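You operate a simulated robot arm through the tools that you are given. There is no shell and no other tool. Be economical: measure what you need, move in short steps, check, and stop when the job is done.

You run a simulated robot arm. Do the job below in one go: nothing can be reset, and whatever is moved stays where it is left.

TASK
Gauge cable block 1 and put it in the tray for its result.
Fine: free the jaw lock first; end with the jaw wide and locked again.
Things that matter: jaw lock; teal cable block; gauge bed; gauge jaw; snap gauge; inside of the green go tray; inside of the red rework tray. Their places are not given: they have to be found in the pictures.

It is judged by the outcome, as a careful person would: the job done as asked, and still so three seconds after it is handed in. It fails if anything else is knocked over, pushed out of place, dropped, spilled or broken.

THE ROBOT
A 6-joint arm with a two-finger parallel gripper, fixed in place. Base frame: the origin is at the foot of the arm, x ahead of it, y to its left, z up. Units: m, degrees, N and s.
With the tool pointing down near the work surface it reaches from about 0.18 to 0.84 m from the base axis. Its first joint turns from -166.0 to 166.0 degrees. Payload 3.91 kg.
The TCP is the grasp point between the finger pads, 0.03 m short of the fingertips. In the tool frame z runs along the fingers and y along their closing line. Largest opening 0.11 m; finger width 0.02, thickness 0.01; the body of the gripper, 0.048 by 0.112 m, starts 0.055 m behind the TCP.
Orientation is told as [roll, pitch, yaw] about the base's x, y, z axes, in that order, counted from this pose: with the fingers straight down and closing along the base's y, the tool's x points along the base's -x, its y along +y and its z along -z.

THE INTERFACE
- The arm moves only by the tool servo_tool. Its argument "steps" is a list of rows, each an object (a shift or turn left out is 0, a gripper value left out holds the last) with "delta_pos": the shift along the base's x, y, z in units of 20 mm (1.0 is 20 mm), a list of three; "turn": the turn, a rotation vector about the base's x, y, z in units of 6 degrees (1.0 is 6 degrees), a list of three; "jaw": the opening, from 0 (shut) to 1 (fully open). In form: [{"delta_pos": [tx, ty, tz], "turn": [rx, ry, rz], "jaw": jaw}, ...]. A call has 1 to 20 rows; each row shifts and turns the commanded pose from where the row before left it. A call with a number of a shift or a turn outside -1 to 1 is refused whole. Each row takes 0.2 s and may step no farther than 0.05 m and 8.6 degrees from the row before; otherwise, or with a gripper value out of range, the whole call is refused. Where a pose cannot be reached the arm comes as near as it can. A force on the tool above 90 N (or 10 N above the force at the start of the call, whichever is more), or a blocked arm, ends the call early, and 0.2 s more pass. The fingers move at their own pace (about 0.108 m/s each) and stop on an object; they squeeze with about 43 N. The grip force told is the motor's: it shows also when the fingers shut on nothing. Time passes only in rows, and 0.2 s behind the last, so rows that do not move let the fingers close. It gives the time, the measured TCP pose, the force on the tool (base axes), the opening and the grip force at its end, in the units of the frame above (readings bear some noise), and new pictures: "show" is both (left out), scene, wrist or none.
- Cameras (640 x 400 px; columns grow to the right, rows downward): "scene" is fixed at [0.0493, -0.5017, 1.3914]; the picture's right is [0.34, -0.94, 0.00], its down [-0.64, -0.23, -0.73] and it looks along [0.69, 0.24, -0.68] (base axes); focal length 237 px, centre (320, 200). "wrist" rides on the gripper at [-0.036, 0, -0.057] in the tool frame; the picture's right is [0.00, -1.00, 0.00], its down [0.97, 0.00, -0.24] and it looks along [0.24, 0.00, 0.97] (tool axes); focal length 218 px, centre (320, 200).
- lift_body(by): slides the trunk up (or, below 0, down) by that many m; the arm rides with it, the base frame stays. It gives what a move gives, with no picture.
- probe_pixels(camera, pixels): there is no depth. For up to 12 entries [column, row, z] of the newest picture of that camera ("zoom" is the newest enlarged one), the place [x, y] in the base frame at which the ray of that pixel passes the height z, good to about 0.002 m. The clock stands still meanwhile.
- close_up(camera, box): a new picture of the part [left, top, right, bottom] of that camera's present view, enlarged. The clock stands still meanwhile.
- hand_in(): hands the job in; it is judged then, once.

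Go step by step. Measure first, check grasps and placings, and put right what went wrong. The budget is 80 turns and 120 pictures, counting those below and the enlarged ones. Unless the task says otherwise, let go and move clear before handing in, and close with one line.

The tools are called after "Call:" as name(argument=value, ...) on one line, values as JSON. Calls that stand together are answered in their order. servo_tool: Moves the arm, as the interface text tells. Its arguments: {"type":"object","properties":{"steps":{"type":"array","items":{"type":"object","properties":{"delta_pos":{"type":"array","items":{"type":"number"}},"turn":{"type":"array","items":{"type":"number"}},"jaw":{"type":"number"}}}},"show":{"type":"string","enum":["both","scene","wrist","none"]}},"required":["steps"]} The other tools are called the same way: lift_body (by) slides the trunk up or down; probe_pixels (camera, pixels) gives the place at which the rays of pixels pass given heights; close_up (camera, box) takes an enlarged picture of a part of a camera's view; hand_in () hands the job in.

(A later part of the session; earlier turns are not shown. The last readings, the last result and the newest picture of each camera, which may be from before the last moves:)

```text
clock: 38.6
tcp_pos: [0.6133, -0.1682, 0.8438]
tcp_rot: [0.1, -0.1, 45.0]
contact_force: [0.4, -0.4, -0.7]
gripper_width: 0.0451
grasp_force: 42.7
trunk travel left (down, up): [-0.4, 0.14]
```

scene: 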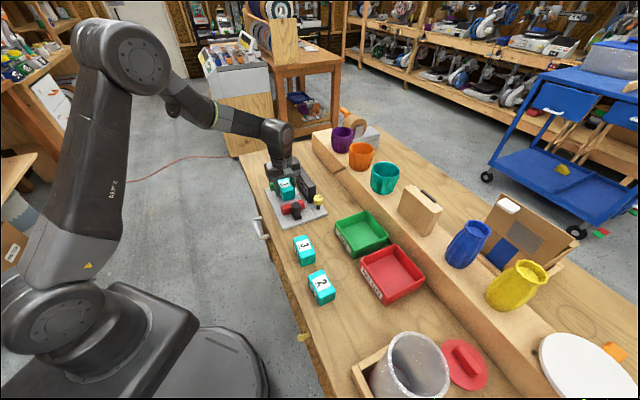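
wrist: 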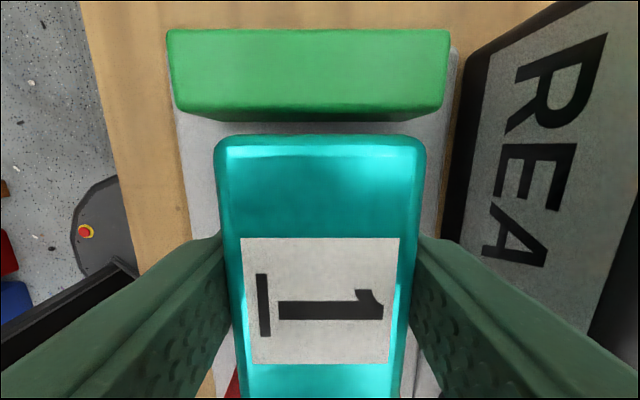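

No contact force yet, so I'll go a little further.

Call:
servo_tool(steps=[{"delta_pos": [0, 0, -0.05]}, {"delta_pos": [0, 0, -0.05]}, {}], show="none")

Call:
close_up(camera="scene", box=[270, 165, 334, 215])

```text
clock: 39.4
tcp_pos: [0.6136, -0.1676, 0.8433]
tcp_rot: [-0.2, -0.1, 45.1]
contact_force: [-0.9, 3.9, 17.8]
gripper_width: 0.0455
grasp_force: 42.8
trunk travel left (down, up): [-0.4, 0.14]
```

```text
8.00 times, centred on (302, 190) of scene
```

zoom: 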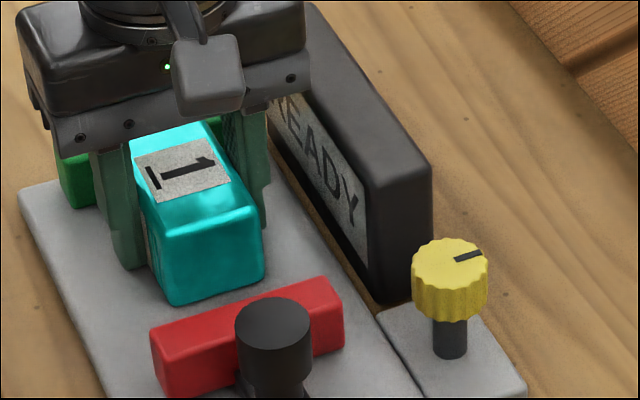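

Contact reads 18 N, so the block is on the bed. I'll open just enough and rise straight up.

Call:
servo_tool(steps=[{"delta_pos": [0, 0, 0.05]}, {"jaw": 0.57}, {}, {"delta_pos": [0, 0, 0.5]}, {"delta_pos": [0, 0, 1]}, {"delta_pos": [0, 0, 1]}, {"delta_pos": [0, 0, 1]}, {"delta_pos": [-0.5, -0.5, 1]}, {"delta_pos": [-1, -1, 1]}, {"delta_pos": [-1, -1, 0]}, {}])

Call:
close_up(camera="scene", box=[262, 155, 342, 215])

```text
clock: 41.8
tcp_pos: [0.5645, -0.2214, 0.9525]
tcp_rot: [0.0, -0.1, 45.1]
contact_force: [-0.4, -0.8, -0.4]
gripper_width: 0.0628
grasp_force: 0.0
trunk travel left (down, up): [-0.4, 0.14]
```

scene: 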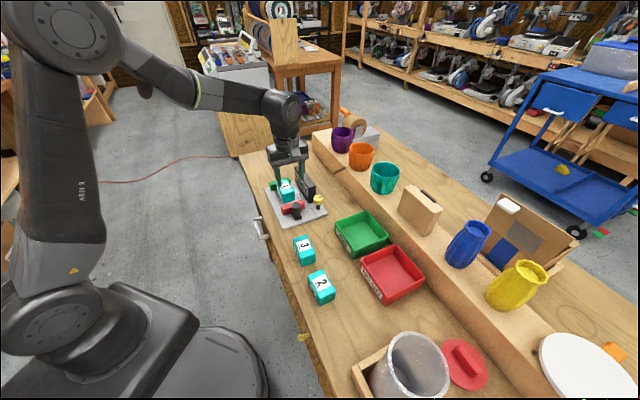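
wrist: 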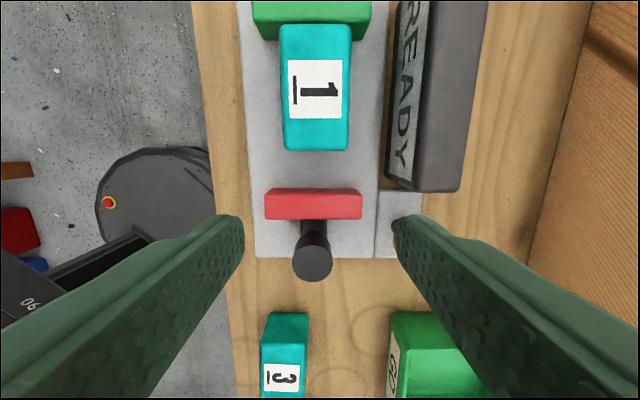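

```text
6.67 times, centred on (302, 185) of scene
```

zoom: 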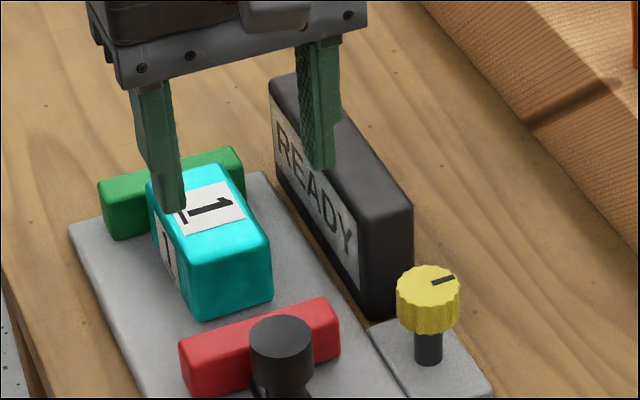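

The block sits on the bed between the jaws. Next I'll go over the black jaw knob at about (0.530, -0.2505) and grip it across the slide.

Call:
servo_tool(steps=[{"delta_pos": [-0.86, -0.73, 0], "jaw": 0.46}, {"delta_pos": [-0.86, -0.73, 0]}, {}])

```text
clock: 42.6
tcp_pos: [0.5294, -0.2489, 0.9536]
tcp_rot: [0.0, 0.1, 45.1]
contact_force: [0.6, 0.0, -0.6]
gripper_width: 0.0504
grasp_force: 0.1
trunk travel left (down, up): [-0.4, 0.14]
```

scene: 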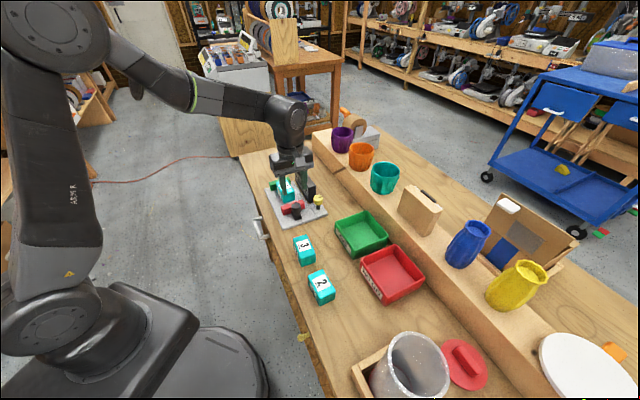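
wrist: 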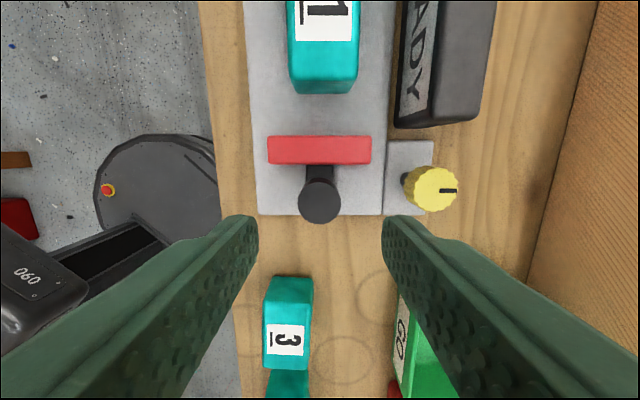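

Call:
probe_pixels(camera="wrist", pixels=[[319.5, 202, 0.866], [299, 202, 0.866], [340, 202, 0.866]])

Call:
servo_tool(steps=[{"delta_pos": [0, 0, -1]}, {"delta_pos": [0, 0, -1]}, {"delta_pos": [0, 0, -1]}, {"delta_pos": [0, 0, -1]}, {"delta_pos": [0, 0, -0.7]}, {}], show="wrist")

```text
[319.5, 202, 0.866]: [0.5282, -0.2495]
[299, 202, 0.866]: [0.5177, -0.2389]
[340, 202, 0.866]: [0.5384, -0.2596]
```

```text
clock: 44.0
tcp_pos: [0.5297, -0.2474, 0.8582]
tcp_rot: [-0.1, 0.0, 45.0]
contact_force: [-0.3, -0.4, -0.2]
gripper_width: 0.0508
grasp_force: 0.0
trunk travel left (down, up): [-0.4, 0.14]
```

wrist: 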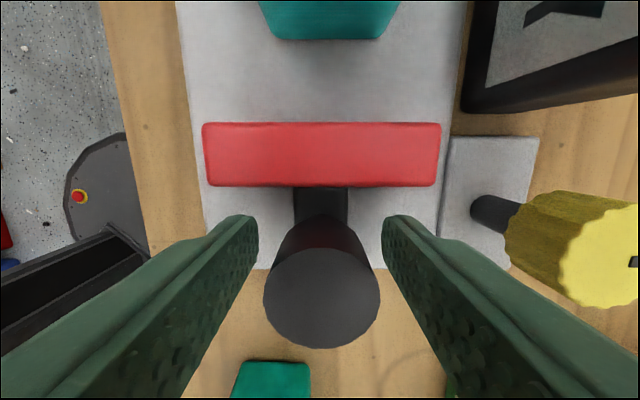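

The fingers straddle the knob. I'll close and push 8 mm along +u as a test.

Call:
servo_tool(steps=[{"jaw": 0}, {}, {}, {"delta_pos": [0.14, 0.14, 0]}, {"delta_pos": [0.14, 0.14, 0]}, {}], show="wrist")

```text
clock: 45.4
tcp_pos: [0.5351, -0.2421, 0.8586]
tcp_rot: [0.0, 0.2, 45.1]
contact_force: [0.9, -1.9, -3.7]
gripper_width: 0.0285
grasp_force: 44.8
trunk travel left (down, up): [-0.4, 0.14]
```

wrist: 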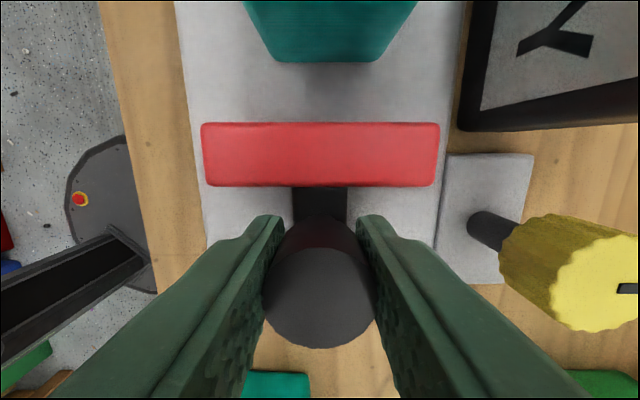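

The jaw slides freely, so the lock is free. I'll push on toward the block.

Call:
servo_tool(steps=[{"delta_pos": [0.2, 0.2, 0]}, {"delta_pos": [0.2, 0.2, 0]}, {"delta_pos": [0.2, 0.2, 0]}, {"delta_pos": [0.2, 0.2, 0]}, {"delta_pos": [0.2, 0.2, 0]}, {}], show="wrist")

```text
clock: 46.8
tcp_pos: [0.5556, -0.2221, 0.8577]
tcp_rot: [0.0, 0.0, 44.9]
contact_force: [1.7, -1.8, 0.6]
gripper_width: 0.0282
grasp_force: 45.4
trunk travel left (down, up): [-0.4, 0.14]
```

wrist: 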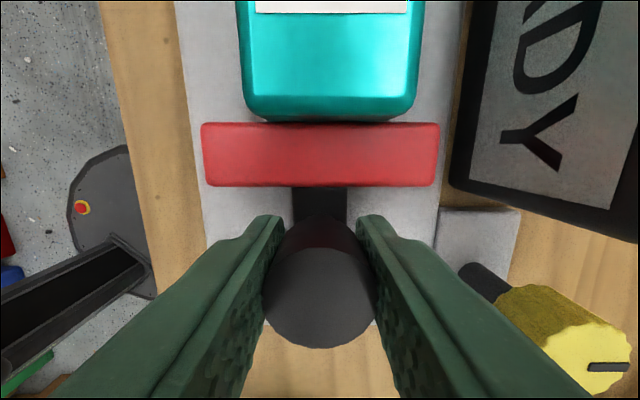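

The red jaw is nearly at the block. I'll continue in 2 mm steps and watch the force.

Call:
servo_tool(steps=[{"delta_pos": [0.1, 0.1, 0]}, {"delta_pos": [0.1, 0.1, 0]}, {"delta_pos": [0.07, 0.07, 0]}, {"delta_pos": [0.07, 0.07, 0]}, {}], show="wrist")

Call:
close_up(camera="scene", box=[262, 155, 342, 215])

```text
clock: 48.0
tcp_pos: [0.5595, -0.2184, 0.8586]
tcp_rot: [0.2, -0.2, 45.0]
contact_force: [-14.6, -40.9, -9.2]
gripper_width: 0.0278
grasp_force: 40.8
trunk travel left (down, up): [-0.4, 0.14]
```

wrist: 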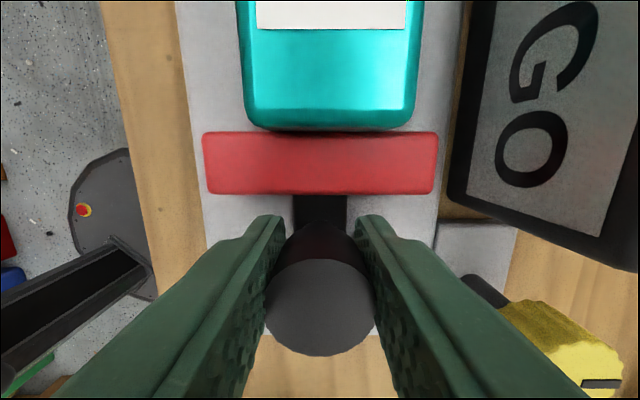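

```text
6.67 times, centred on (302, 185) of scene
```

zoom: 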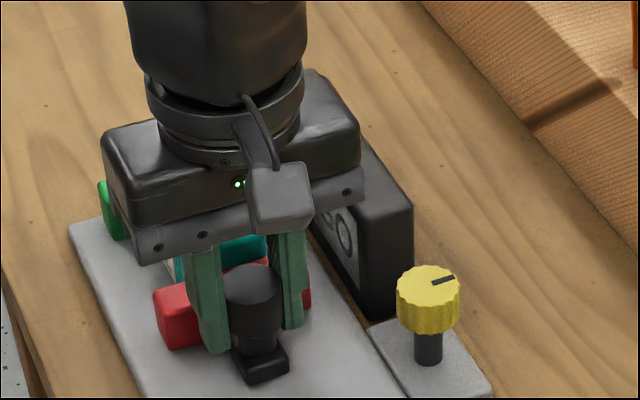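

The display now shows text ending in "GO" and the force is about 43 N. I'll ease off, release the knob in place and rise to read the whole display.

Call:
servo_tool(steps=[{"jaw": 0.46}, {}, {"delta_pos": [0, 0, 1]}, {"delta_pos": [0, 0, 1]}, {"delta_pos": [0, 0, 1]}, {"delta_pos": [-0.5, -0.5, 1]}, {"delta_pos": [-1, -1, 0.5]}, {"delta_pos": [-1, -1, 0]}, {}])

Call:
close_up(camera="scene", box=[262, 155, 342, 215])

Call:
close_up(camera="wrist", box=[240, 0, 500, 200])

```text
clock: 50.0
tcp_pos: [0.5107, -0.2644, 0.9482]
tcp_rot: [-0.1, 0.0, 45.0]
contact_force: [0.6, 0.8, 0.1]
gripper_width: 0.0506
grasp_force: 0.0
trunk travel left (down, up): [-0.4, 0.14]
```

scene: 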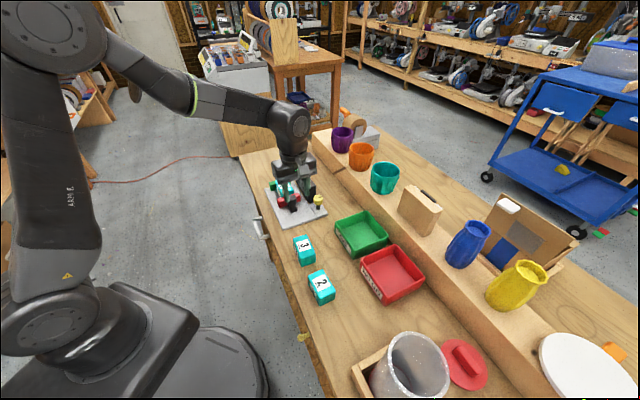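
wrist: 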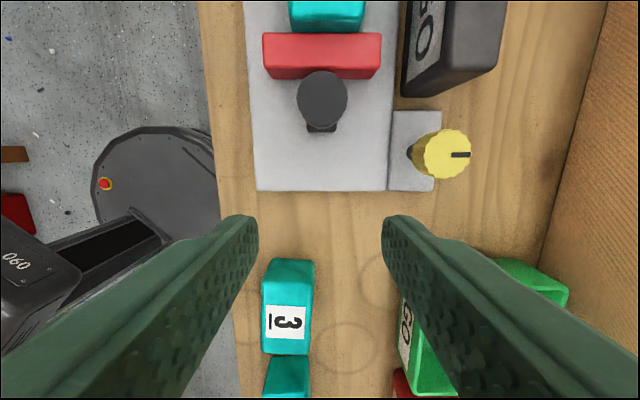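

```text
6.67 times, centred on (302, 185) of scene
```

zoom: 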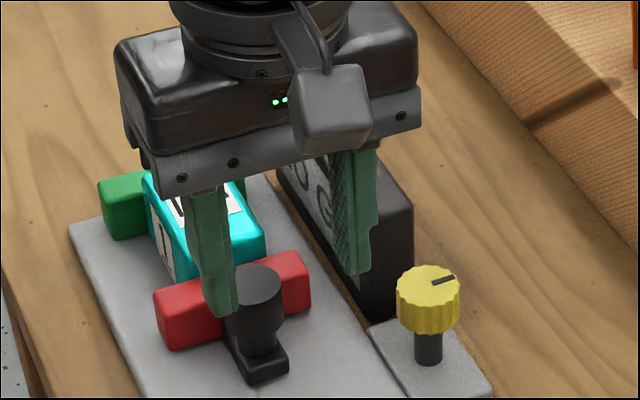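

```text
2.00 times, centred on (370, 100) of wrist
```

zoom: 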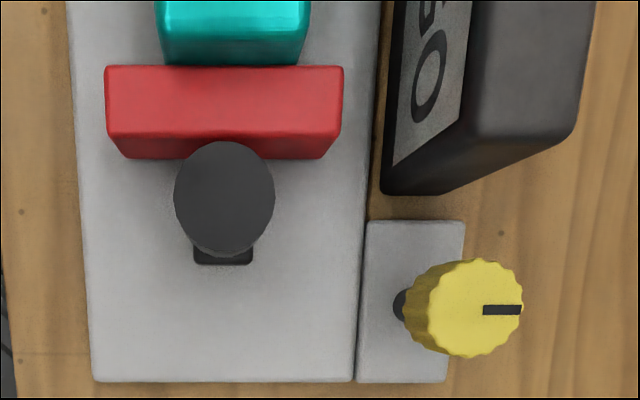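

The result stays on the display, and there appears to be a letter before "GO". I'll rise out of the way to read it properly.

Call:
servo_tool(steps=[{"delta_pos": [0, 0.5, 1]}, {"delta_pos": [0, 0.5, 1]}, {"delta_pos": [0, 0.5, 1]}, {"delta_pos": [0, 0.5, 1]}, {"delta_pos": [0, 0.5, 1]}, {}])

Call:
close_up(camera="scene", box=[262, 155, 342, 215])

```text
clock: 51.4
tcp_pos: [0.5105, -0.2122, 1.0489]
tcp_rot: [0.0, 0.0, 45.0]
contact_force: [-0.6, 1.1, -1.3]
gripper_width: 0.0508
grasp_force: 0.1
trunk travel left (down, up): [-0.4, 0.14]
```

scene: 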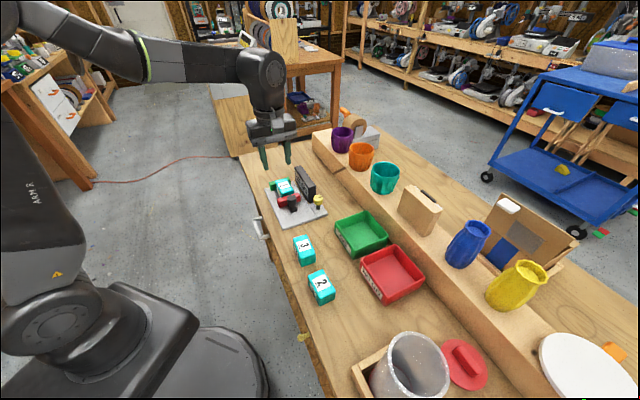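
wrist: 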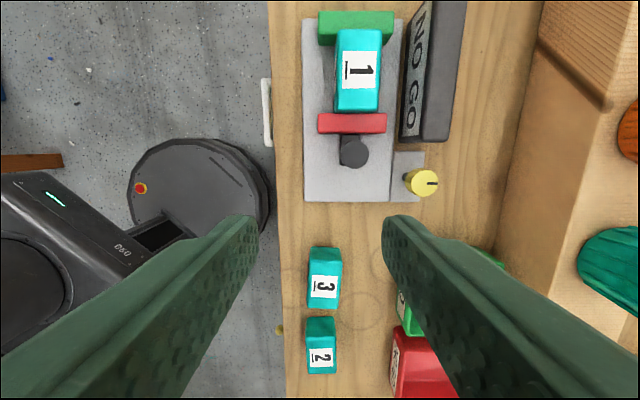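

```text
6.67 times, centred on (302, 185) of scene
```

zoom: 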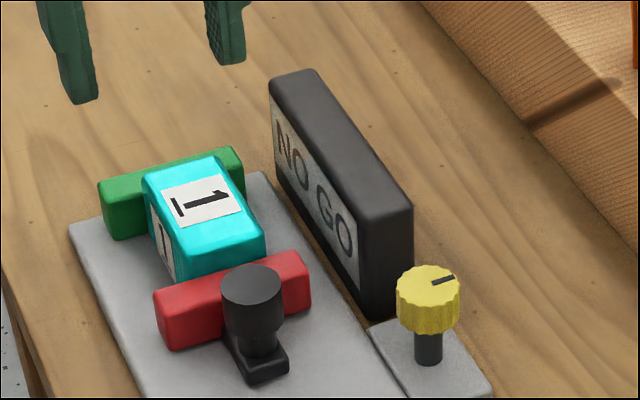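

The display reads NO GO. I'll check that the block is seated square in the gauge, so that the reading is valid.

Call:
close_up(camera="wrist", box=[296, 0, 424, 180])

Call:
probe_pixels(camera="wrist", pixels=[[352, 151, 0.866], [357, 70, 0.855]])

```text
2.22 times, centred on (360, 90) of wrist
```

zoom: 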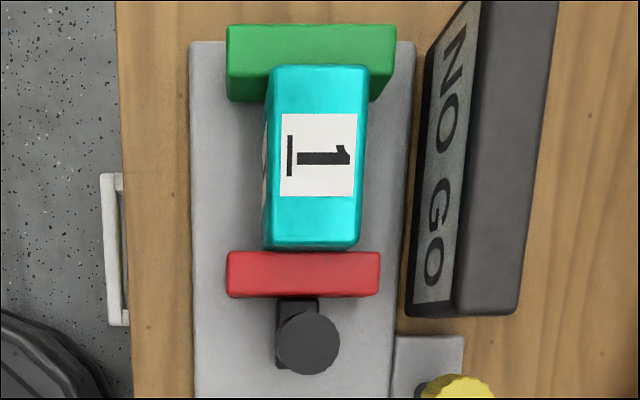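

```text
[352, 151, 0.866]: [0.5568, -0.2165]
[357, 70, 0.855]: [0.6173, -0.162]
```

The block is square and bears on both jaws, so NO GO stands and it goes to the red tray. Next I'll grip the knob again and draw the jaw back.

Call:
servo_tool(steps=[{"delta_pos": [0.81, -0.09, -0.5]}, {"delta_pos": [0.81, -0.09, -0.7]}, {"delta_pos": [0.82, -0.1, -0.9]}, {"delta_pos": [0, 0, -1]}, {"delta_pos": [0, 0, -1]}, {}], show="wrist")

```text
clock: 52.8
tcp_pos: [0.561, -0.2206, 0.9654]
tcp_rot: [0.0, 0.0, 45.1]
contact_force: [0.3, 0.4, -0.4]
gripper_width: 0.0504
grasp_force: 0.0
trunk travel left (down, up): [-0.4, 0.14]
```

wrist: 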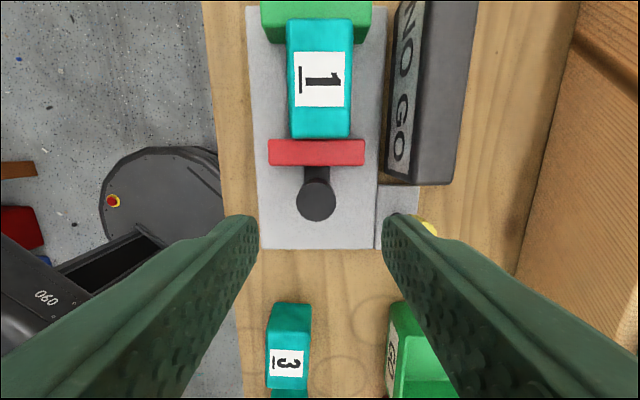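

The knob is at pixel (316,200), centred well enough. I'll descend, grip and pull the jaw back about 42 mm.

Call:
servo_tool(steps=[{"delta_pos": [-0.06, 0.08, -1]}, {"delta_pos": [0, 0, -1]}, {"delta_pos": [0, 0, -1]}, {"delta_pos": [0, 0, -1]}, {"delta_pos": [0, 0, -0.9]}, {"delta_pos": [0, 0, -0.4]}, {}, {"jaw": 0}, {}, {}, {"delta_pos": [-0.18, -0.18, 0]}, {"delta_pos": [-0.19, -0.19, 0]}, {"delta_pos": [-0.19, -0.19, 0]}, {"delta_pos": [-0.19, -0.19, 0]}, {"delta_pos": [-0.19, -0.19, 0]}, {"delta_pos": [-0.19, -0.19, 0]}, {"delta_pos": [-0.19, -0.19, 0]}, {}], show="wrist")

```text
clock: 56.6
tcp_pos: [0.5334, -0.2451, 0.8592]
tcp_rot: [0.2, 0.0, 45.0]
contact_force: [-12.7, 11.9, -27.3]
gripper_width: 0.0281
grasp_force: 45.2
trunk travel left (down, up): [-0.4, 0.14]
```

wrist: 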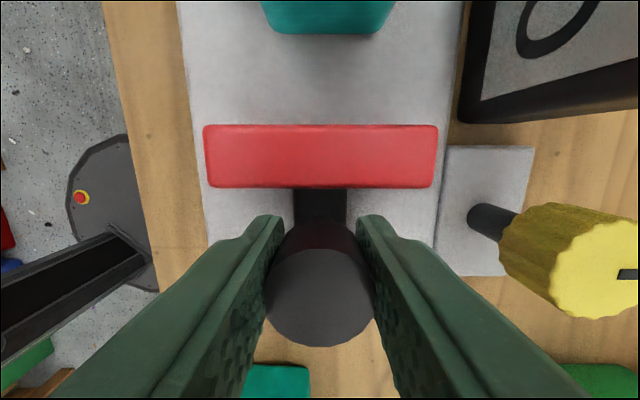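

The jaw is nearly fully back. I'll pull a few mm more, until it reaches the stop.

Call:
servo_tool(steps=[{"delta_pos": [-0.07, -0.07, 0]}, {"delta_pos": [-0.07, -0.07, 0]}, {"delta_pos": [-0.05, -0.05, 0]}, {"delta_pos": [-0.05, -0.05, 0]}, {}], show="wrist")

```text
clock: 57.8
tcp_pos: [0.5301, -0.2486, 0.861]
tcp_rot: [0.0, 0.2, 45.1]
contact_force: [-0.3, 31.8, -23.9]
gripper_width: 0.0285
grasp_force: 45.4
trunk travel left (down, up): [-0.4, 0.14]
```

wrist: 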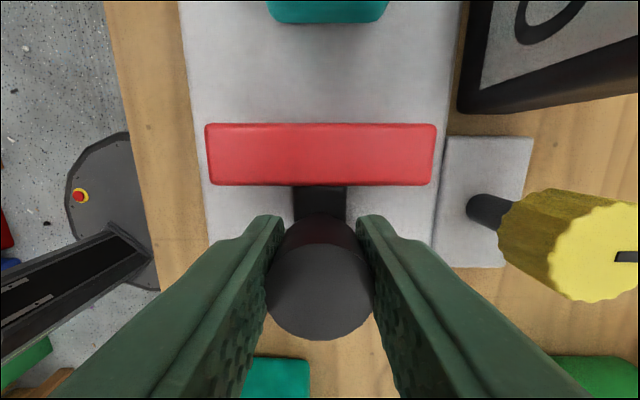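

The jaw is back at its stop (31 N), in its original wide position. I'll release it and move over the yellow lock knob.

Call:
servo_tool(steps=[{"delta_pos": [0.05, 0.05, 0]}, {"jaw": 0.46}, {}, {"delta_pos": [0, 0, 1]}, {"delta_pos": [0, 0, 1]}, {"delta_pos": [0, 0, 1]}, {"delta_pos": [0, 0, 1]}, {"delta_pos": [0.76, -0.66, 0]}, {"delta_pos": [0.76, -0.66, 0]}, {"delta_pos": [0.76, -0.66, 0]}, {"delta_pos": [0.76, -0.68, 0]}, {}])

Call:
close_up(camera="scene", box=[262, 155, 342, 215])

```text
clock: 60.4
tcp_pos: [0.5917, -0.3026, 0.9407]
tcp_rot: [-0.1, 0.0, 45.1]
contact_force: [0.1, -0.3, 0.9]
gripper_width: 0.0504
grasp_force: 0.0
trunk travel left (down, up): [-0.4, 0.14]
```

scene: 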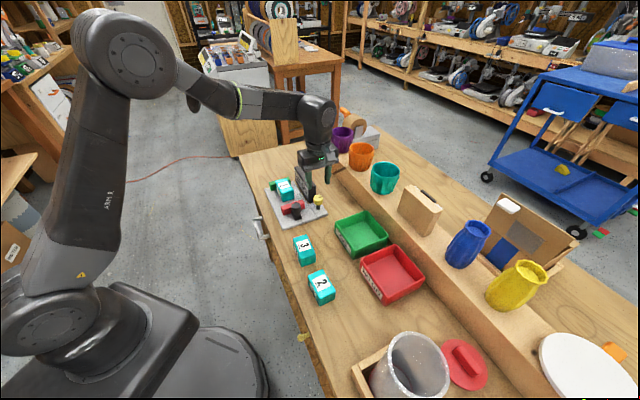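
wrist: 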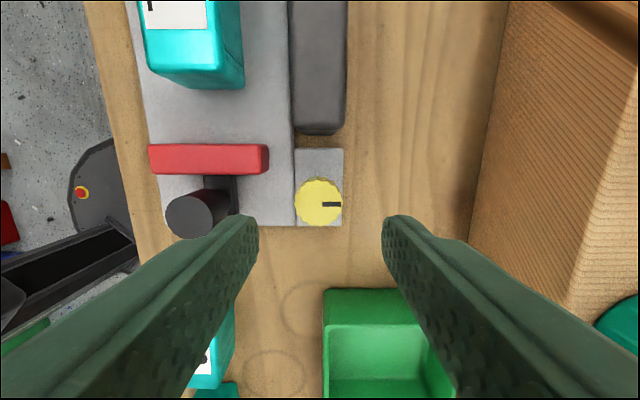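

```text
6.67 times, centred on (302, 185) of scene
```

zoom: 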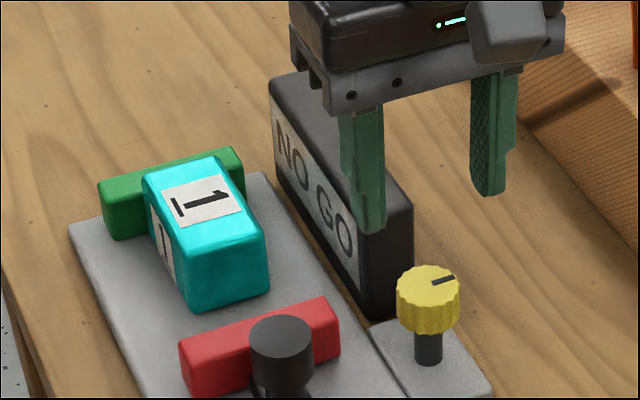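

The jaw is back to its starting place and the lock knob is centred at (318,202). I'll descend, grip, and start turning it clockwise.

Call:
servo_tool(steps=[{"delta_pos": [0, 0.05, -1]}, {"delta_pos": [0, 0, -1]}, {"delta_pos": [0, 0, -1]}, {"delta_pos": [0, 0, -1]}, {"delta_pos": [0, 0, -0.28]}, {}, {"jaw": 0}, {}, {}, {"turn": [0, 0, -0.8]}, {"turn": [0, 0, -0.8]}, {"turn": [0, 0, -0.8]}, {"turn": [0, 0, -0.8]}, {"turn": [0, 0, -0.8]}, {"turn": [0, 0, -0.8]}, {"turn": [0, 0, -0.8]}, {"turn": [0, 0, -0.8]}, {"turn": [0, 0, -0.8]}, {}], show="wrist")

```text
clock: 64.4
tcp_pos: [0.5898, -0.3014, 0.8547]
tcp_rot: [0.0, 0.1, 1.8]
contact_force: [-12.2, 3.3, -12.2]
gripper_width: 0.0319
grasp_force: 44.9
trunk travel left (down, up): [-0.4, 0.14]
```

wrist: 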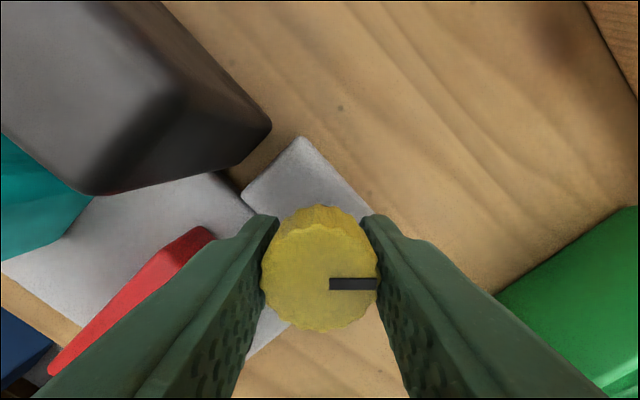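

The knob follows. I'll finish the remaining 47° or so back to its original angle and release it.

Call:
servo_tool(steps=[{"turn": [0, 0, -0.8]}, {"turn": [0, 0, -0.8]}, {"turn": [0, 0, -0.8]}, {"turn": [0, 0, -0.8]}, {"turn": [0, 0, -0.8]}, {"turn": [0, 0, -0.8]}, {"turn": [0, 0, -0.8]}, {"turn": [0, 0, -0.8]}, {"turn": [0, 0, -0.8]}, {"turn": [0, 0, -0.6]}, {}], show="wrist")

```text
clock: 66.8
tcp_pos: [0.5899, -0.3, 0.8544]
tcp_rot: [-0.2, 0.1, -45.0]
contact_force: [-9.7, 20.4, -23.2]
gripper_width: 0.0319
grasp_force: 45.3
trunk travel left (down, up): [-0.4, 0.14]
```

wrist: 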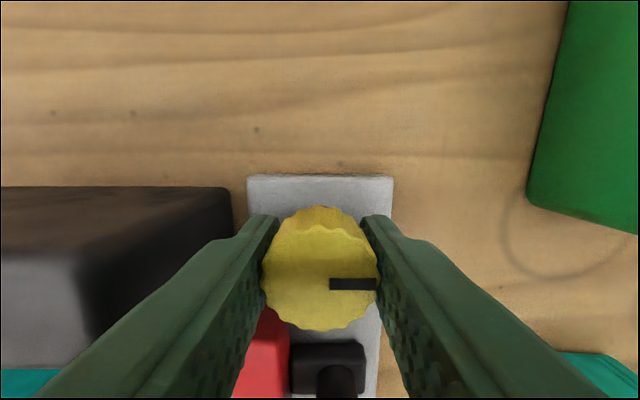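

The pointer is back along the slide, so the lock is set again. I'll release it, rise, and return to yaw 45 over the block in the gauge.

Call:
servo_tool(steps=[{"jaw": 0.46}, {}, {"delta_pos": [0, 0, 1]}, {"delta_pos": [0, 0, 1]}, {"delta_pos": [0, 0, 1]}, {"delta_pos": [0, 0, 1]}, {"delta_pos": [0, 0, 1]}, {"delta_pos": [0, 0, 1]}, {"turn": [0, 0, 1]}, {"turn": [0, 0, 1]}, {"turn": [0, 0, 1]}, {"turn": [0, 0, 1]}, {"turn": [0, 0, 1]}, {"turn": [0, 0, 1]}, {"turn": [0, 0, 1]}, {"turn": [0, 0, 1]}, {}], show="none")

Call:
servo_tool(steps=[{"delta_pos": [0.2, 0.98, 0], "turn": [0, 0, 1], "jaw": 0.6}, {"delta_pos": [0.2, 0.98, 0], "turn": [0, 0, 1]}, {"delta_pos": [0.2, 0.98, 0], "turn": [0, 0, 1]}, {"delta_pos": [0.2, 0.98, 0], "turn": [0, 0, 1]}, {"delta_pos": [0.2, 0.98, 0], "turn": [0, 0, 1]}, {"delta_pos": [0.2, 0.98, 0], "turn": [0, 0, 1]}, {"delta_pos": [0.2, 0.98, 0], "turn": [0, 0, 1]}, {}])

Call:
close_up(camera="scene", box=[262, 155, 342, 215])

```text
clock: 70.4
tcp_pos: [0.5896, -0.3018, 0.974]
tcp_rot: [0.0, 0.0, 3.2]
contact_force: [0.5, -0.1, -0.2]
gripper_width: 0.0505
grasp_force: 0.1
trunk travel left (down, up): [-0.4, 0.14]
```

```text
clock: 72.2
tcp_pos: [0.6191, -0.1636, 0.974]
tcp_rot: [0.0, 0.0, 45.1]
contact_force: [-0.9, -0.1, -0.2]
gripper_width: 0.0659
grasp_force: 0.0
trunk travel left (down, up): [-0.4, 0.14]
```

scene: 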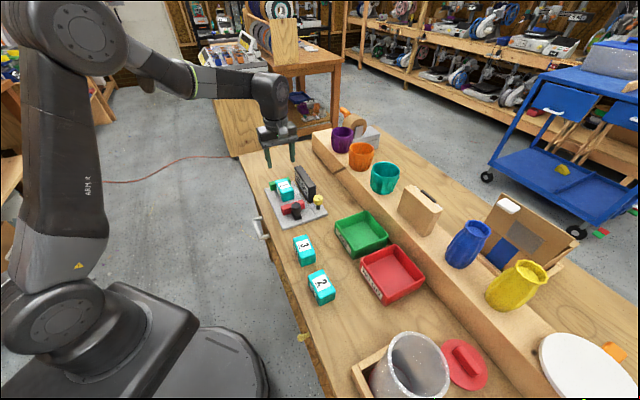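
wrist: 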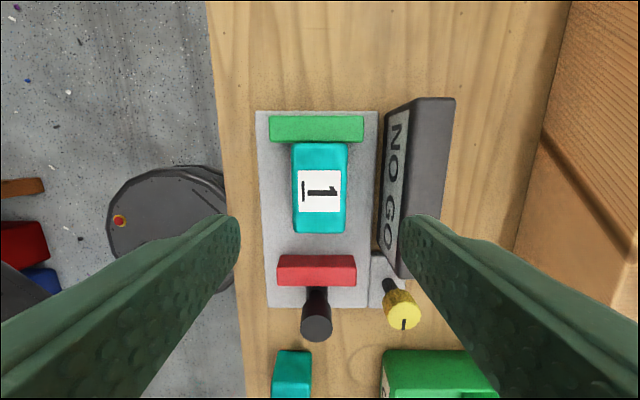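

```text
6.67 times, centred on (302, 185) of scene
```

zoom: 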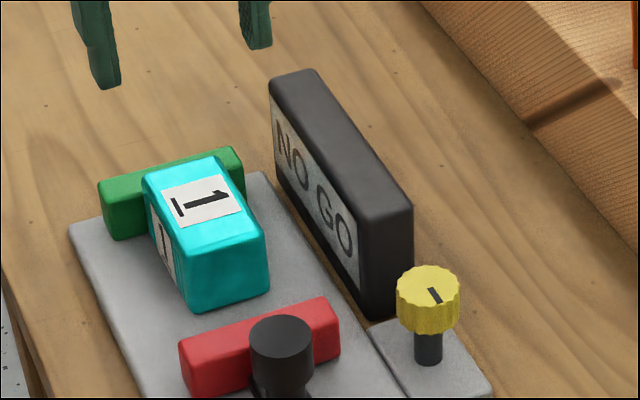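

The lock pointer matches its start position. I'll measure the block centre before gripping.

Call:
probe_pixels(camera="wrist", pixels=[[293, 143, 0.855], [347, 143, 0.855], [294, 230, 0.855], [345, 230, 0.855], [320, 187, 0.855]])

```text
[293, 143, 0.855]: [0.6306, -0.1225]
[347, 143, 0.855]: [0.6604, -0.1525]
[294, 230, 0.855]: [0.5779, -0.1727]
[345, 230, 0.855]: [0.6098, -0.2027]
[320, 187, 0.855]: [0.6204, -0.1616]
```

Centred. I'll descend and grip.

Call:
servo_tool(steps=[{"delta_pos": [0.03, 0.05, -1], "jaw": 0.57}, {"delta_pos": [0, 0, -1]}, {"delta_pos": [0, 0, -1]}, {"delta_pos": [0, 0, -1]}, {"delta_pos": [0, 0, -1]}, {"delta_pos": [0, 0, -0.8]}, {"delta_pos": [0, 0, -0.65]}, {}, {"jaw": 0}, {}, {}, {}], show="wrist")

```text
clock: 74.8
tcp_pos: [0.6176, -0.1648, 0.8463]
tcp_rot: [0.0, 0.0, 45.0]
contact_force: [-0.1, -0.5, -0.2]
gripper_width: 0.0455
grasp_force: 42.8
trunk travel left (down, up): [-0.4, 0.14]
```

wrist: 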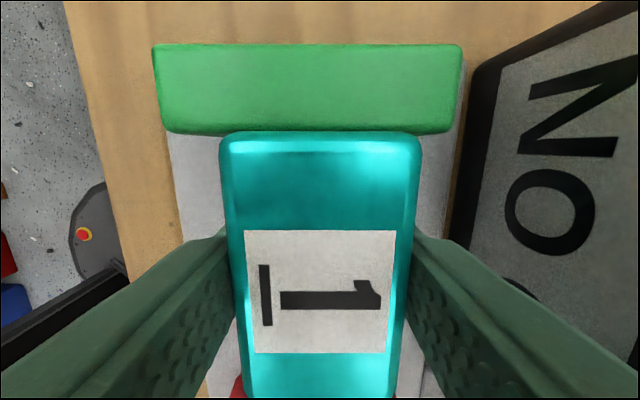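

It is gripped at 0.0455. I'll ease it away from the green anvil while lifting slowly.

Call:
servo_tool(steps=[{"delta_pos": [-0.05, -0.05, 0.05]}, {"delta_pos": [-0.1, -0.1, 0.1]}, {"delta_pos": [-0.05, -0.05, 0.2]}, {"delta_pos": [0, 0, 0.3]}, {"delta_pos": [0, 0, 0.4]}, {"delta_pos": [0, 0, 0.4]}, {"delta_pos": [0, 0, 0.4]}, {"delta_pos": [0, 0, 0.4]}, {"delta_pos": [0, 0, 0.4]}, {"delta_pos": [0, 0, 0.4]}, {"delta_pos": [0, 0, 0.4]}, {"delta_pos": [0, 0, 0.4]}, {"delta_pos": [0, 0, 0.4]}, {"delta_pos": [0, 0, 0.4]}, {"delta_pos": [0, 0, 0.4]}, {"delta_pos": [0, 0, 0.4]}, {"delta_pos": [0, 0, 0.3]}, {}])

Call:
close_up(camera="scene", box=[320, 200, 448, 310])

```text
clock: 78.6
tcp_pos: [0.614, -0.169, 0.9618]
tcp_rot: [0.0, 0.0, 45.1]
contact_force: [0.3, -0.5, -0.6]
gripper_width: 0.0453
grasp_force: 43.0
trunk travel left (down, up): [-0.4, 0.14]
```

scene: 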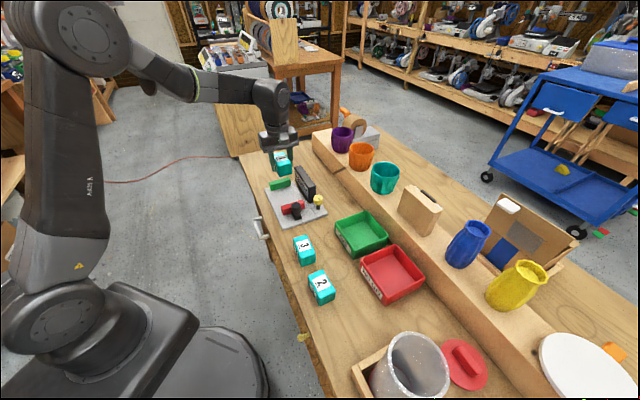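
wrist: 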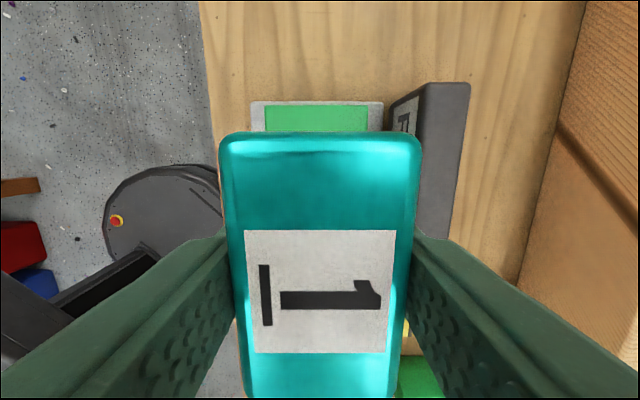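

```text
3.64 times, centred on (384, 255) of scene
```

zoom: 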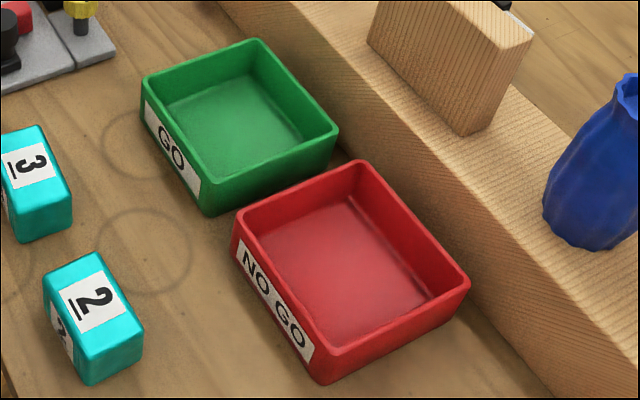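

The block is held. I'll measure the red tray's rim and floor.

Call:
probe_pixels(camera="zoom", pixels=[[358, 163, 0.84], [467, 282, 0.84], [322, 366, 0.84], [236, 224, 0.84], [347, 197, 0.806], [432, 293, 0.806], [262, 243, 0.806], [345, 265, 0.806], [350, 262, 0.84], [381, 108, 0.87]])

```text
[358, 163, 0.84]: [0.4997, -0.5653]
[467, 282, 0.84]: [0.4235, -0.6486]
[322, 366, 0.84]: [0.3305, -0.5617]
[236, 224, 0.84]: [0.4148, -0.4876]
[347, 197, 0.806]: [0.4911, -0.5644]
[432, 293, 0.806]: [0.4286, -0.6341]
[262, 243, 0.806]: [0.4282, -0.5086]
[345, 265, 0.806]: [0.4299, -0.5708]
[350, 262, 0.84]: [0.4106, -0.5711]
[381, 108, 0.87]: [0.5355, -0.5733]
```

The tray centre is at about (0.425, -0.570), aligned with the block's yaw. I'll carry it there at height.

Call:
servo_tool(steps=[{"delta_pos": [-0.25, -0.5, 0.2]}, {"delta_pos": [-0.4, -0.8, 0.2]}, {"delta_pos": [-0.45, -0.95, 0.2]}, {"delta_pos": [-0.45, -0.95, 0]}, {"delta_pos": [-0.45, -0.95, 0]}, {"delta_pos": [-0.45, -0.95, 0]}, {"delta_pos": [-0.45, -0.95, 0]}, {"delta_pos": [-0.45, -0.95, 0]}, {"delta_pos": [-0.45, -0.95, 0]}, {"delta_pos": [-0.45, -0.95, 0]}, {"delta_pos": [-0.45, -0.95, 0]}, {"delta_pos": [-0.45, -0.95, 0]}, {"delta_pos": [-0.45, -0.95, 0]}, {"delta_pos": [-0.45, -0.95, 0]}, {"delta_pos": [-0.45, -0.95, 0]}, {"delta_pos": [-0.45, -0.95, 0]}, {"delta_pos": [-0.45, -0.95, 0]}, {"delta_pos": [-0.45, -0.95, 0]}], show="none")

Call:
servo_tool(steps=[{"delta_pos": [-0.45, -0.95, 0]}, {"delta_pos": [-0.45, -0.95, 0]}, {"delta_pos": [-0.45, -0.95, 0]}, {"delta_pos": [-0.45, -0.95, 0]}, {"delta_pos": [-0.25, -0.6, 0]}, {}])

Call:
close_up(camera="scene", box=[320, 190, 448, 310])

```text
clock: 82.4
tcp_pos: [0.4557, -0.4974, 0.9741]
tcp_rot: [0.1, 0.0, 45.0]
contact_force: [0.1, 0.7, -0.5]
gripper_width: 0.0455
grasp_force: 42.6
trunk travel left (down, up): [-0.4, 0.14]
```

```text
clock: 83.8
tcp_pos: [0.4154, -0.5864, 0.9723]
tcp_rot: [0.0, 0.0, 45.0]
contact_force: [0.1, 0.1, -1.6]
gripper_width: 0.0454
grasp_force: 42.9
trunk travel left (down, up): [-0.4, 0.14]
```

scene: 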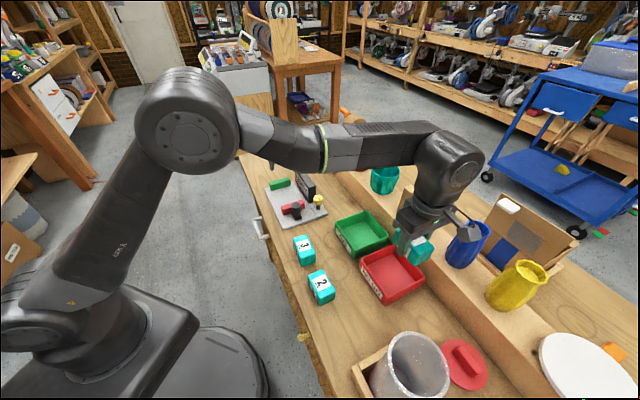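
wrist: 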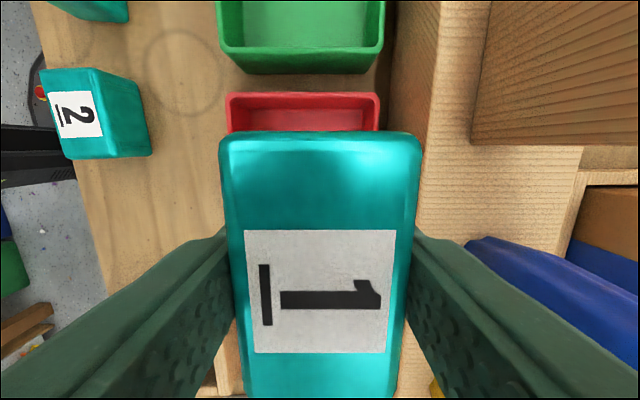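

```text
3.33 times, centred on (384, 250) of scene
```

zoom: 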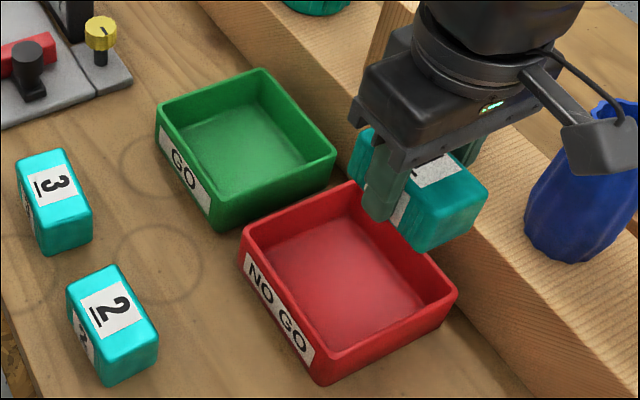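

I overshot slightly. I'll triangulate the tray's +u rim from both views for an exact centre.

Call:
probe_pixels(camera="wrist", pixels=[[226, 94, 0.825], [379, 94, 0.825], [226, 94, 0.84], [379, 94, 0.84], [226, 94, 0.855], [379, 94, 0.855]])

Call:
probe_pixels(camera="zoom", pixels=[[240, 234, 0.825], [240, 234, 0.84], [240, 234, 0.855], [351, 182, 0.825], [351, 182, 0.84], [351, 182, 0.855], [322, 370, 0.825], [322, 370, 0.84], [322, 370, 0.855], [457, 291, 0.84]])

```text
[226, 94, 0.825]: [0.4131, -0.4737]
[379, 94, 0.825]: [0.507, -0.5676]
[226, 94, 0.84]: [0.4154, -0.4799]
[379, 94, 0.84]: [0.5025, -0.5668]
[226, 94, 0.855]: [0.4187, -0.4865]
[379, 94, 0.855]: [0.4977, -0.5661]
```

```text
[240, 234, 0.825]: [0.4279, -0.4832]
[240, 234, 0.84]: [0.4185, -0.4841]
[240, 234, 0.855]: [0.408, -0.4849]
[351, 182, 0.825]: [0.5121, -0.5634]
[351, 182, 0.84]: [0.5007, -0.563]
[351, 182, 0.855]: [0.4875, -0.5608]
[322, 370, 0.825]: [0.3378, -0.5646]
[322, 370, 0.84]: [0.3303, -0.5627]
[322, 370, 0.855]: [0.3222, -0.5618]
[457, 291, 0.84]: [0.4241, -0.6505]
```

The rim is at z of about 0.84 and the tray centre at (0.418, -0.565). I'll correct the position and lower into the tray.

Call:
servo_tool(steps=[{"delta_pos": [0.06, 0.5, 0]}, {"delta_pos": [0.06, 0.52, 0]}, {"delta_pos": [0, 0, -0.6]}, {"delta_pos": [0, 0, -0.8]}, {"delta_pos": [0, 0, -0.8]}, {"delta_pos": [0, 0, -0.8]}, {"delta_pos": [0, 0, -0.6]}, {}])

Call:
close_up(camera="scene", box=[320, 190, 448, 310])

```text
clock: 85.6
tcp_pos: [0.4179, -0.5654, 0.9021]
tcp_rot: [0.0, 0.0, 45.1]
contact_force: [-0.4, 0.4, -1.3]
gripper_width: 0.0457
grasp_force: 43.1
trunk travel left (down, up): [-0.4, 0.14]
```

scene: 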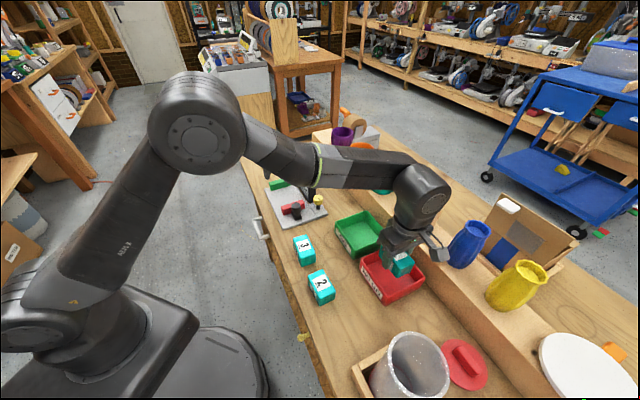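
wrist: 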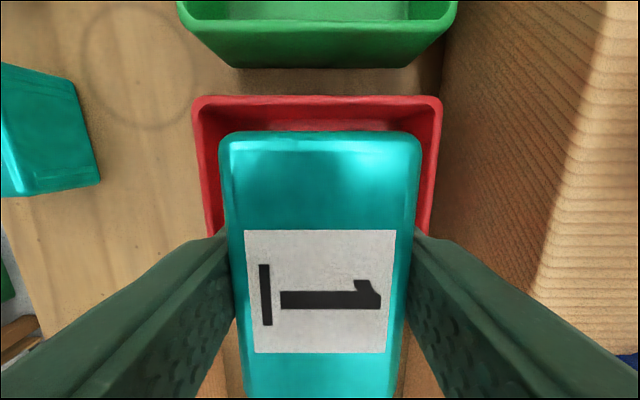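

```text
3.33 times, centred on (384, 250) of scene
```

zoom: 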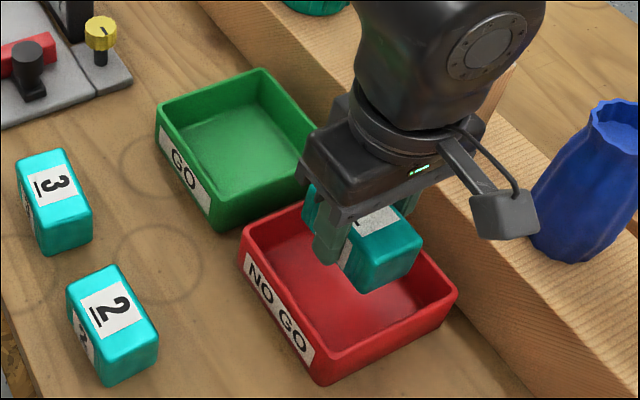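

The block is inside the rim. The gripper's side head at zoom (505,215) looks near the blue pitcher, so I'll check that spacing first.

Call:
probe_pixels(camera="zoom", pixels=[[505, 215, 0.95], [505, 215, 1.0], [505, 215, 1.05], [535, 240, 0.95], [550, 245, 0.87], [600, 255, 0.87], [560, 180, 0.93], [590, 110, 0.98], [425, 170, 1.0]])

```text
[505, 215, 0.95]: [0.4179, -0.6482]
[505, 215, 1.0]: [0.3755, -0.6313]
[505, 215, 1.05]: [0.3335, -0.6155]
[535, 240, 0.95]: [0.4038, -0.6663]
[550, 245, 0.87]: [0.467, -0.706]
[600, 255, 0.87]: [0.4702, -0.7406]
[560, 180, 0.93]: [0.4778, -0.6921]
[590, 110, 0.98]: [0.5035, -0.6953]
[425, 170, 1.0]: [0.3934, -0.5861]
```

The head is on the -u side, about 0.1 m from the pitcher, so it's safe. I'll lower on toward the tray floor.

Call:
servo_tool(steps=[{"delta_pos": [0, 0, -0.6]}, {"delta_pos": [0, 0, -0.7]}, {"delta_pos": [0, 0, -0.7]}, {"delta_pos": [0, 0, -0.5]}, {"delta_pos": [0, 0, -0.2]}, {}], show="none")

Call:
servo_tool(steps=[{"delta_pos": [0, 0, -0.05]}, {"delta_pos": [0, 0, -0.05]}, {"delta_pos": [0, 0, -0.05]}, {}], show="wrist")

```text
clock: 87.0
tcp_pos: [0.4183, -0.5655, 0.8468]
tcp_rot: [0.1, 0.0, 45.0]
contact_force: [-0.3, 0.3, -0.7]
gripper_width: 0.0455
grasp_force: 42.7
trunk travel left (down, up): [-0.4, 0.14]
```

```text
clock: 88.0
tcp_pos: [0.4189, -0.5648, 0.8444]
tcp_rot: [0.1, 0.0, 45.1]
contact_force: [-0.5, -0.7, -0.1]
gripper_width: 0.0454
grasp_force: 42.9
trunk travel left (down, up): [-0.4, 0.14]
```

wrist: 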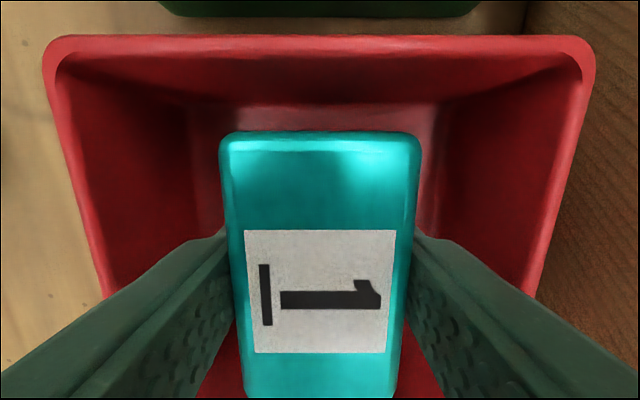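

No contact yet, so I'll keep easing down.

Call:
servo_tool(steps=[{"delta_pos": [0, 0, -0.06]}, {"delta_pos": [0, 0, -0.06]}, {"delta_pos": [0, 0, -0.06]}, {}], show="none")

```text
clock: 89.0
tcp_pos: [0.4191, -0.5649, 0.8404]
tcp_rot: [0.0, 0.0, 45.1]
contact_force: [-0.2, 0.3, -0.6]
gripper_width: 0.0455
grasp_force: 43.2
trunk travel left (down, up): [-0.4, 0.14]
```

Call:
servo_tool(steps=[{"delta_pos": [0, 0, -0.05]}, {"delta_pos": [0, 0, -0.05]}, {}], show="none")

```text
clock: 89.8
tcp_pos: [0.4188, -0.5653, 0.8393]
tcp_rot: [0.0, 0.0, 45.0]
contact_force: [0.4, 0.0, 2.6]
gripper_width: 0.0453
grasp_force: 42.8
trunk travel left (down, up): [-0.4, 0.14]
```

Contact is just beginning at 2.6 N. I'll open modestly and rise straight up.

Call:
servo_tool(steps=[{"jaw": 0.53}, {}, {"delta_pos": [0, 0, 0.5]}, {"delta_pos": [0, 0, 1]}, {"delta_pos": [0, 0, 1]}, {"delta_pos": [0, 0, 1]}, {"delta_pos": [0, 0, 1]}, {"delta_pos": [0, 0, 1]}, {"delta_pos": [-0.3, 0.5, 1]}, {"delta_pos": [-0.5, 0.8, 1]}, {"delta_pos": [-0.5, 0.8, 1]}, {"delta_pos": [-0.5, 0.8, 0]}, {"delta_pos": [-0.5, 0.8, 0]}, {}])

Call:
close_up(camera="scene", box=[250, 155, 450, 310])

```text
clock: 92.8
tcp_pos: [0.3739, -0.4902, 1.0077]
tcp_rot: [0.0, 0.0, 44.9]
contact_force: [-0.1, -0.4, 0.7]
gripper_width: 0.0582
grasp_force: 0.0
trunk travel left (down, up): [-0.4, 0.14]
```

scene: 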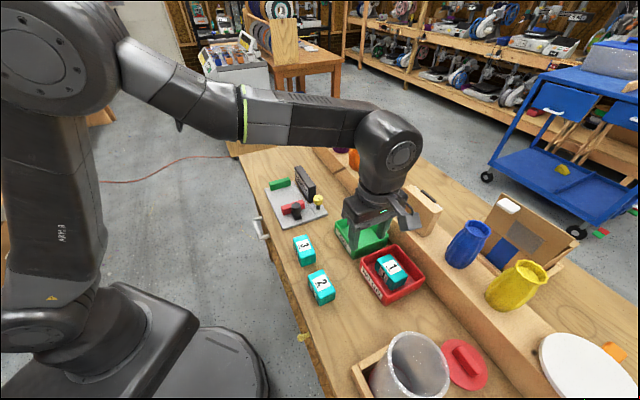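
wrist: 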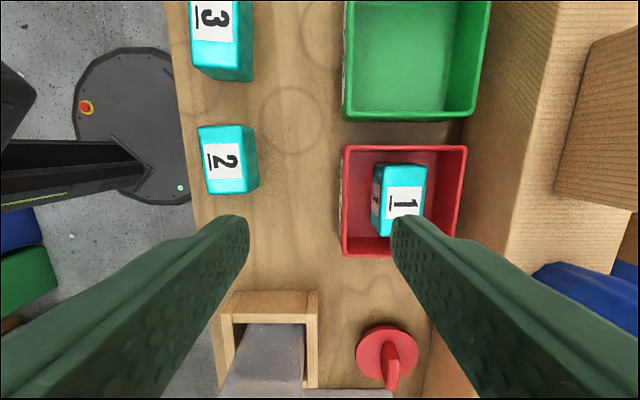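

```text
2.58 times, centred on (350, 232) of scene
```

zoom: 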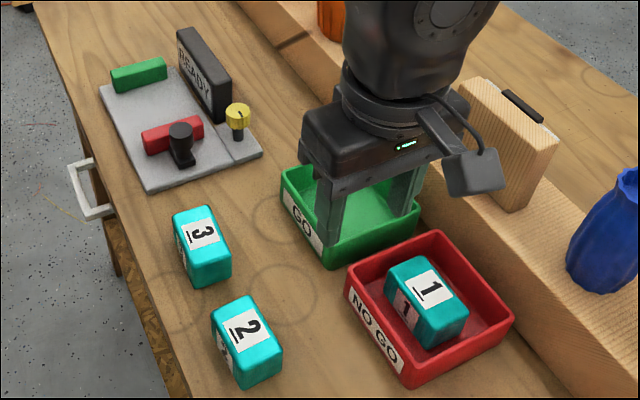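

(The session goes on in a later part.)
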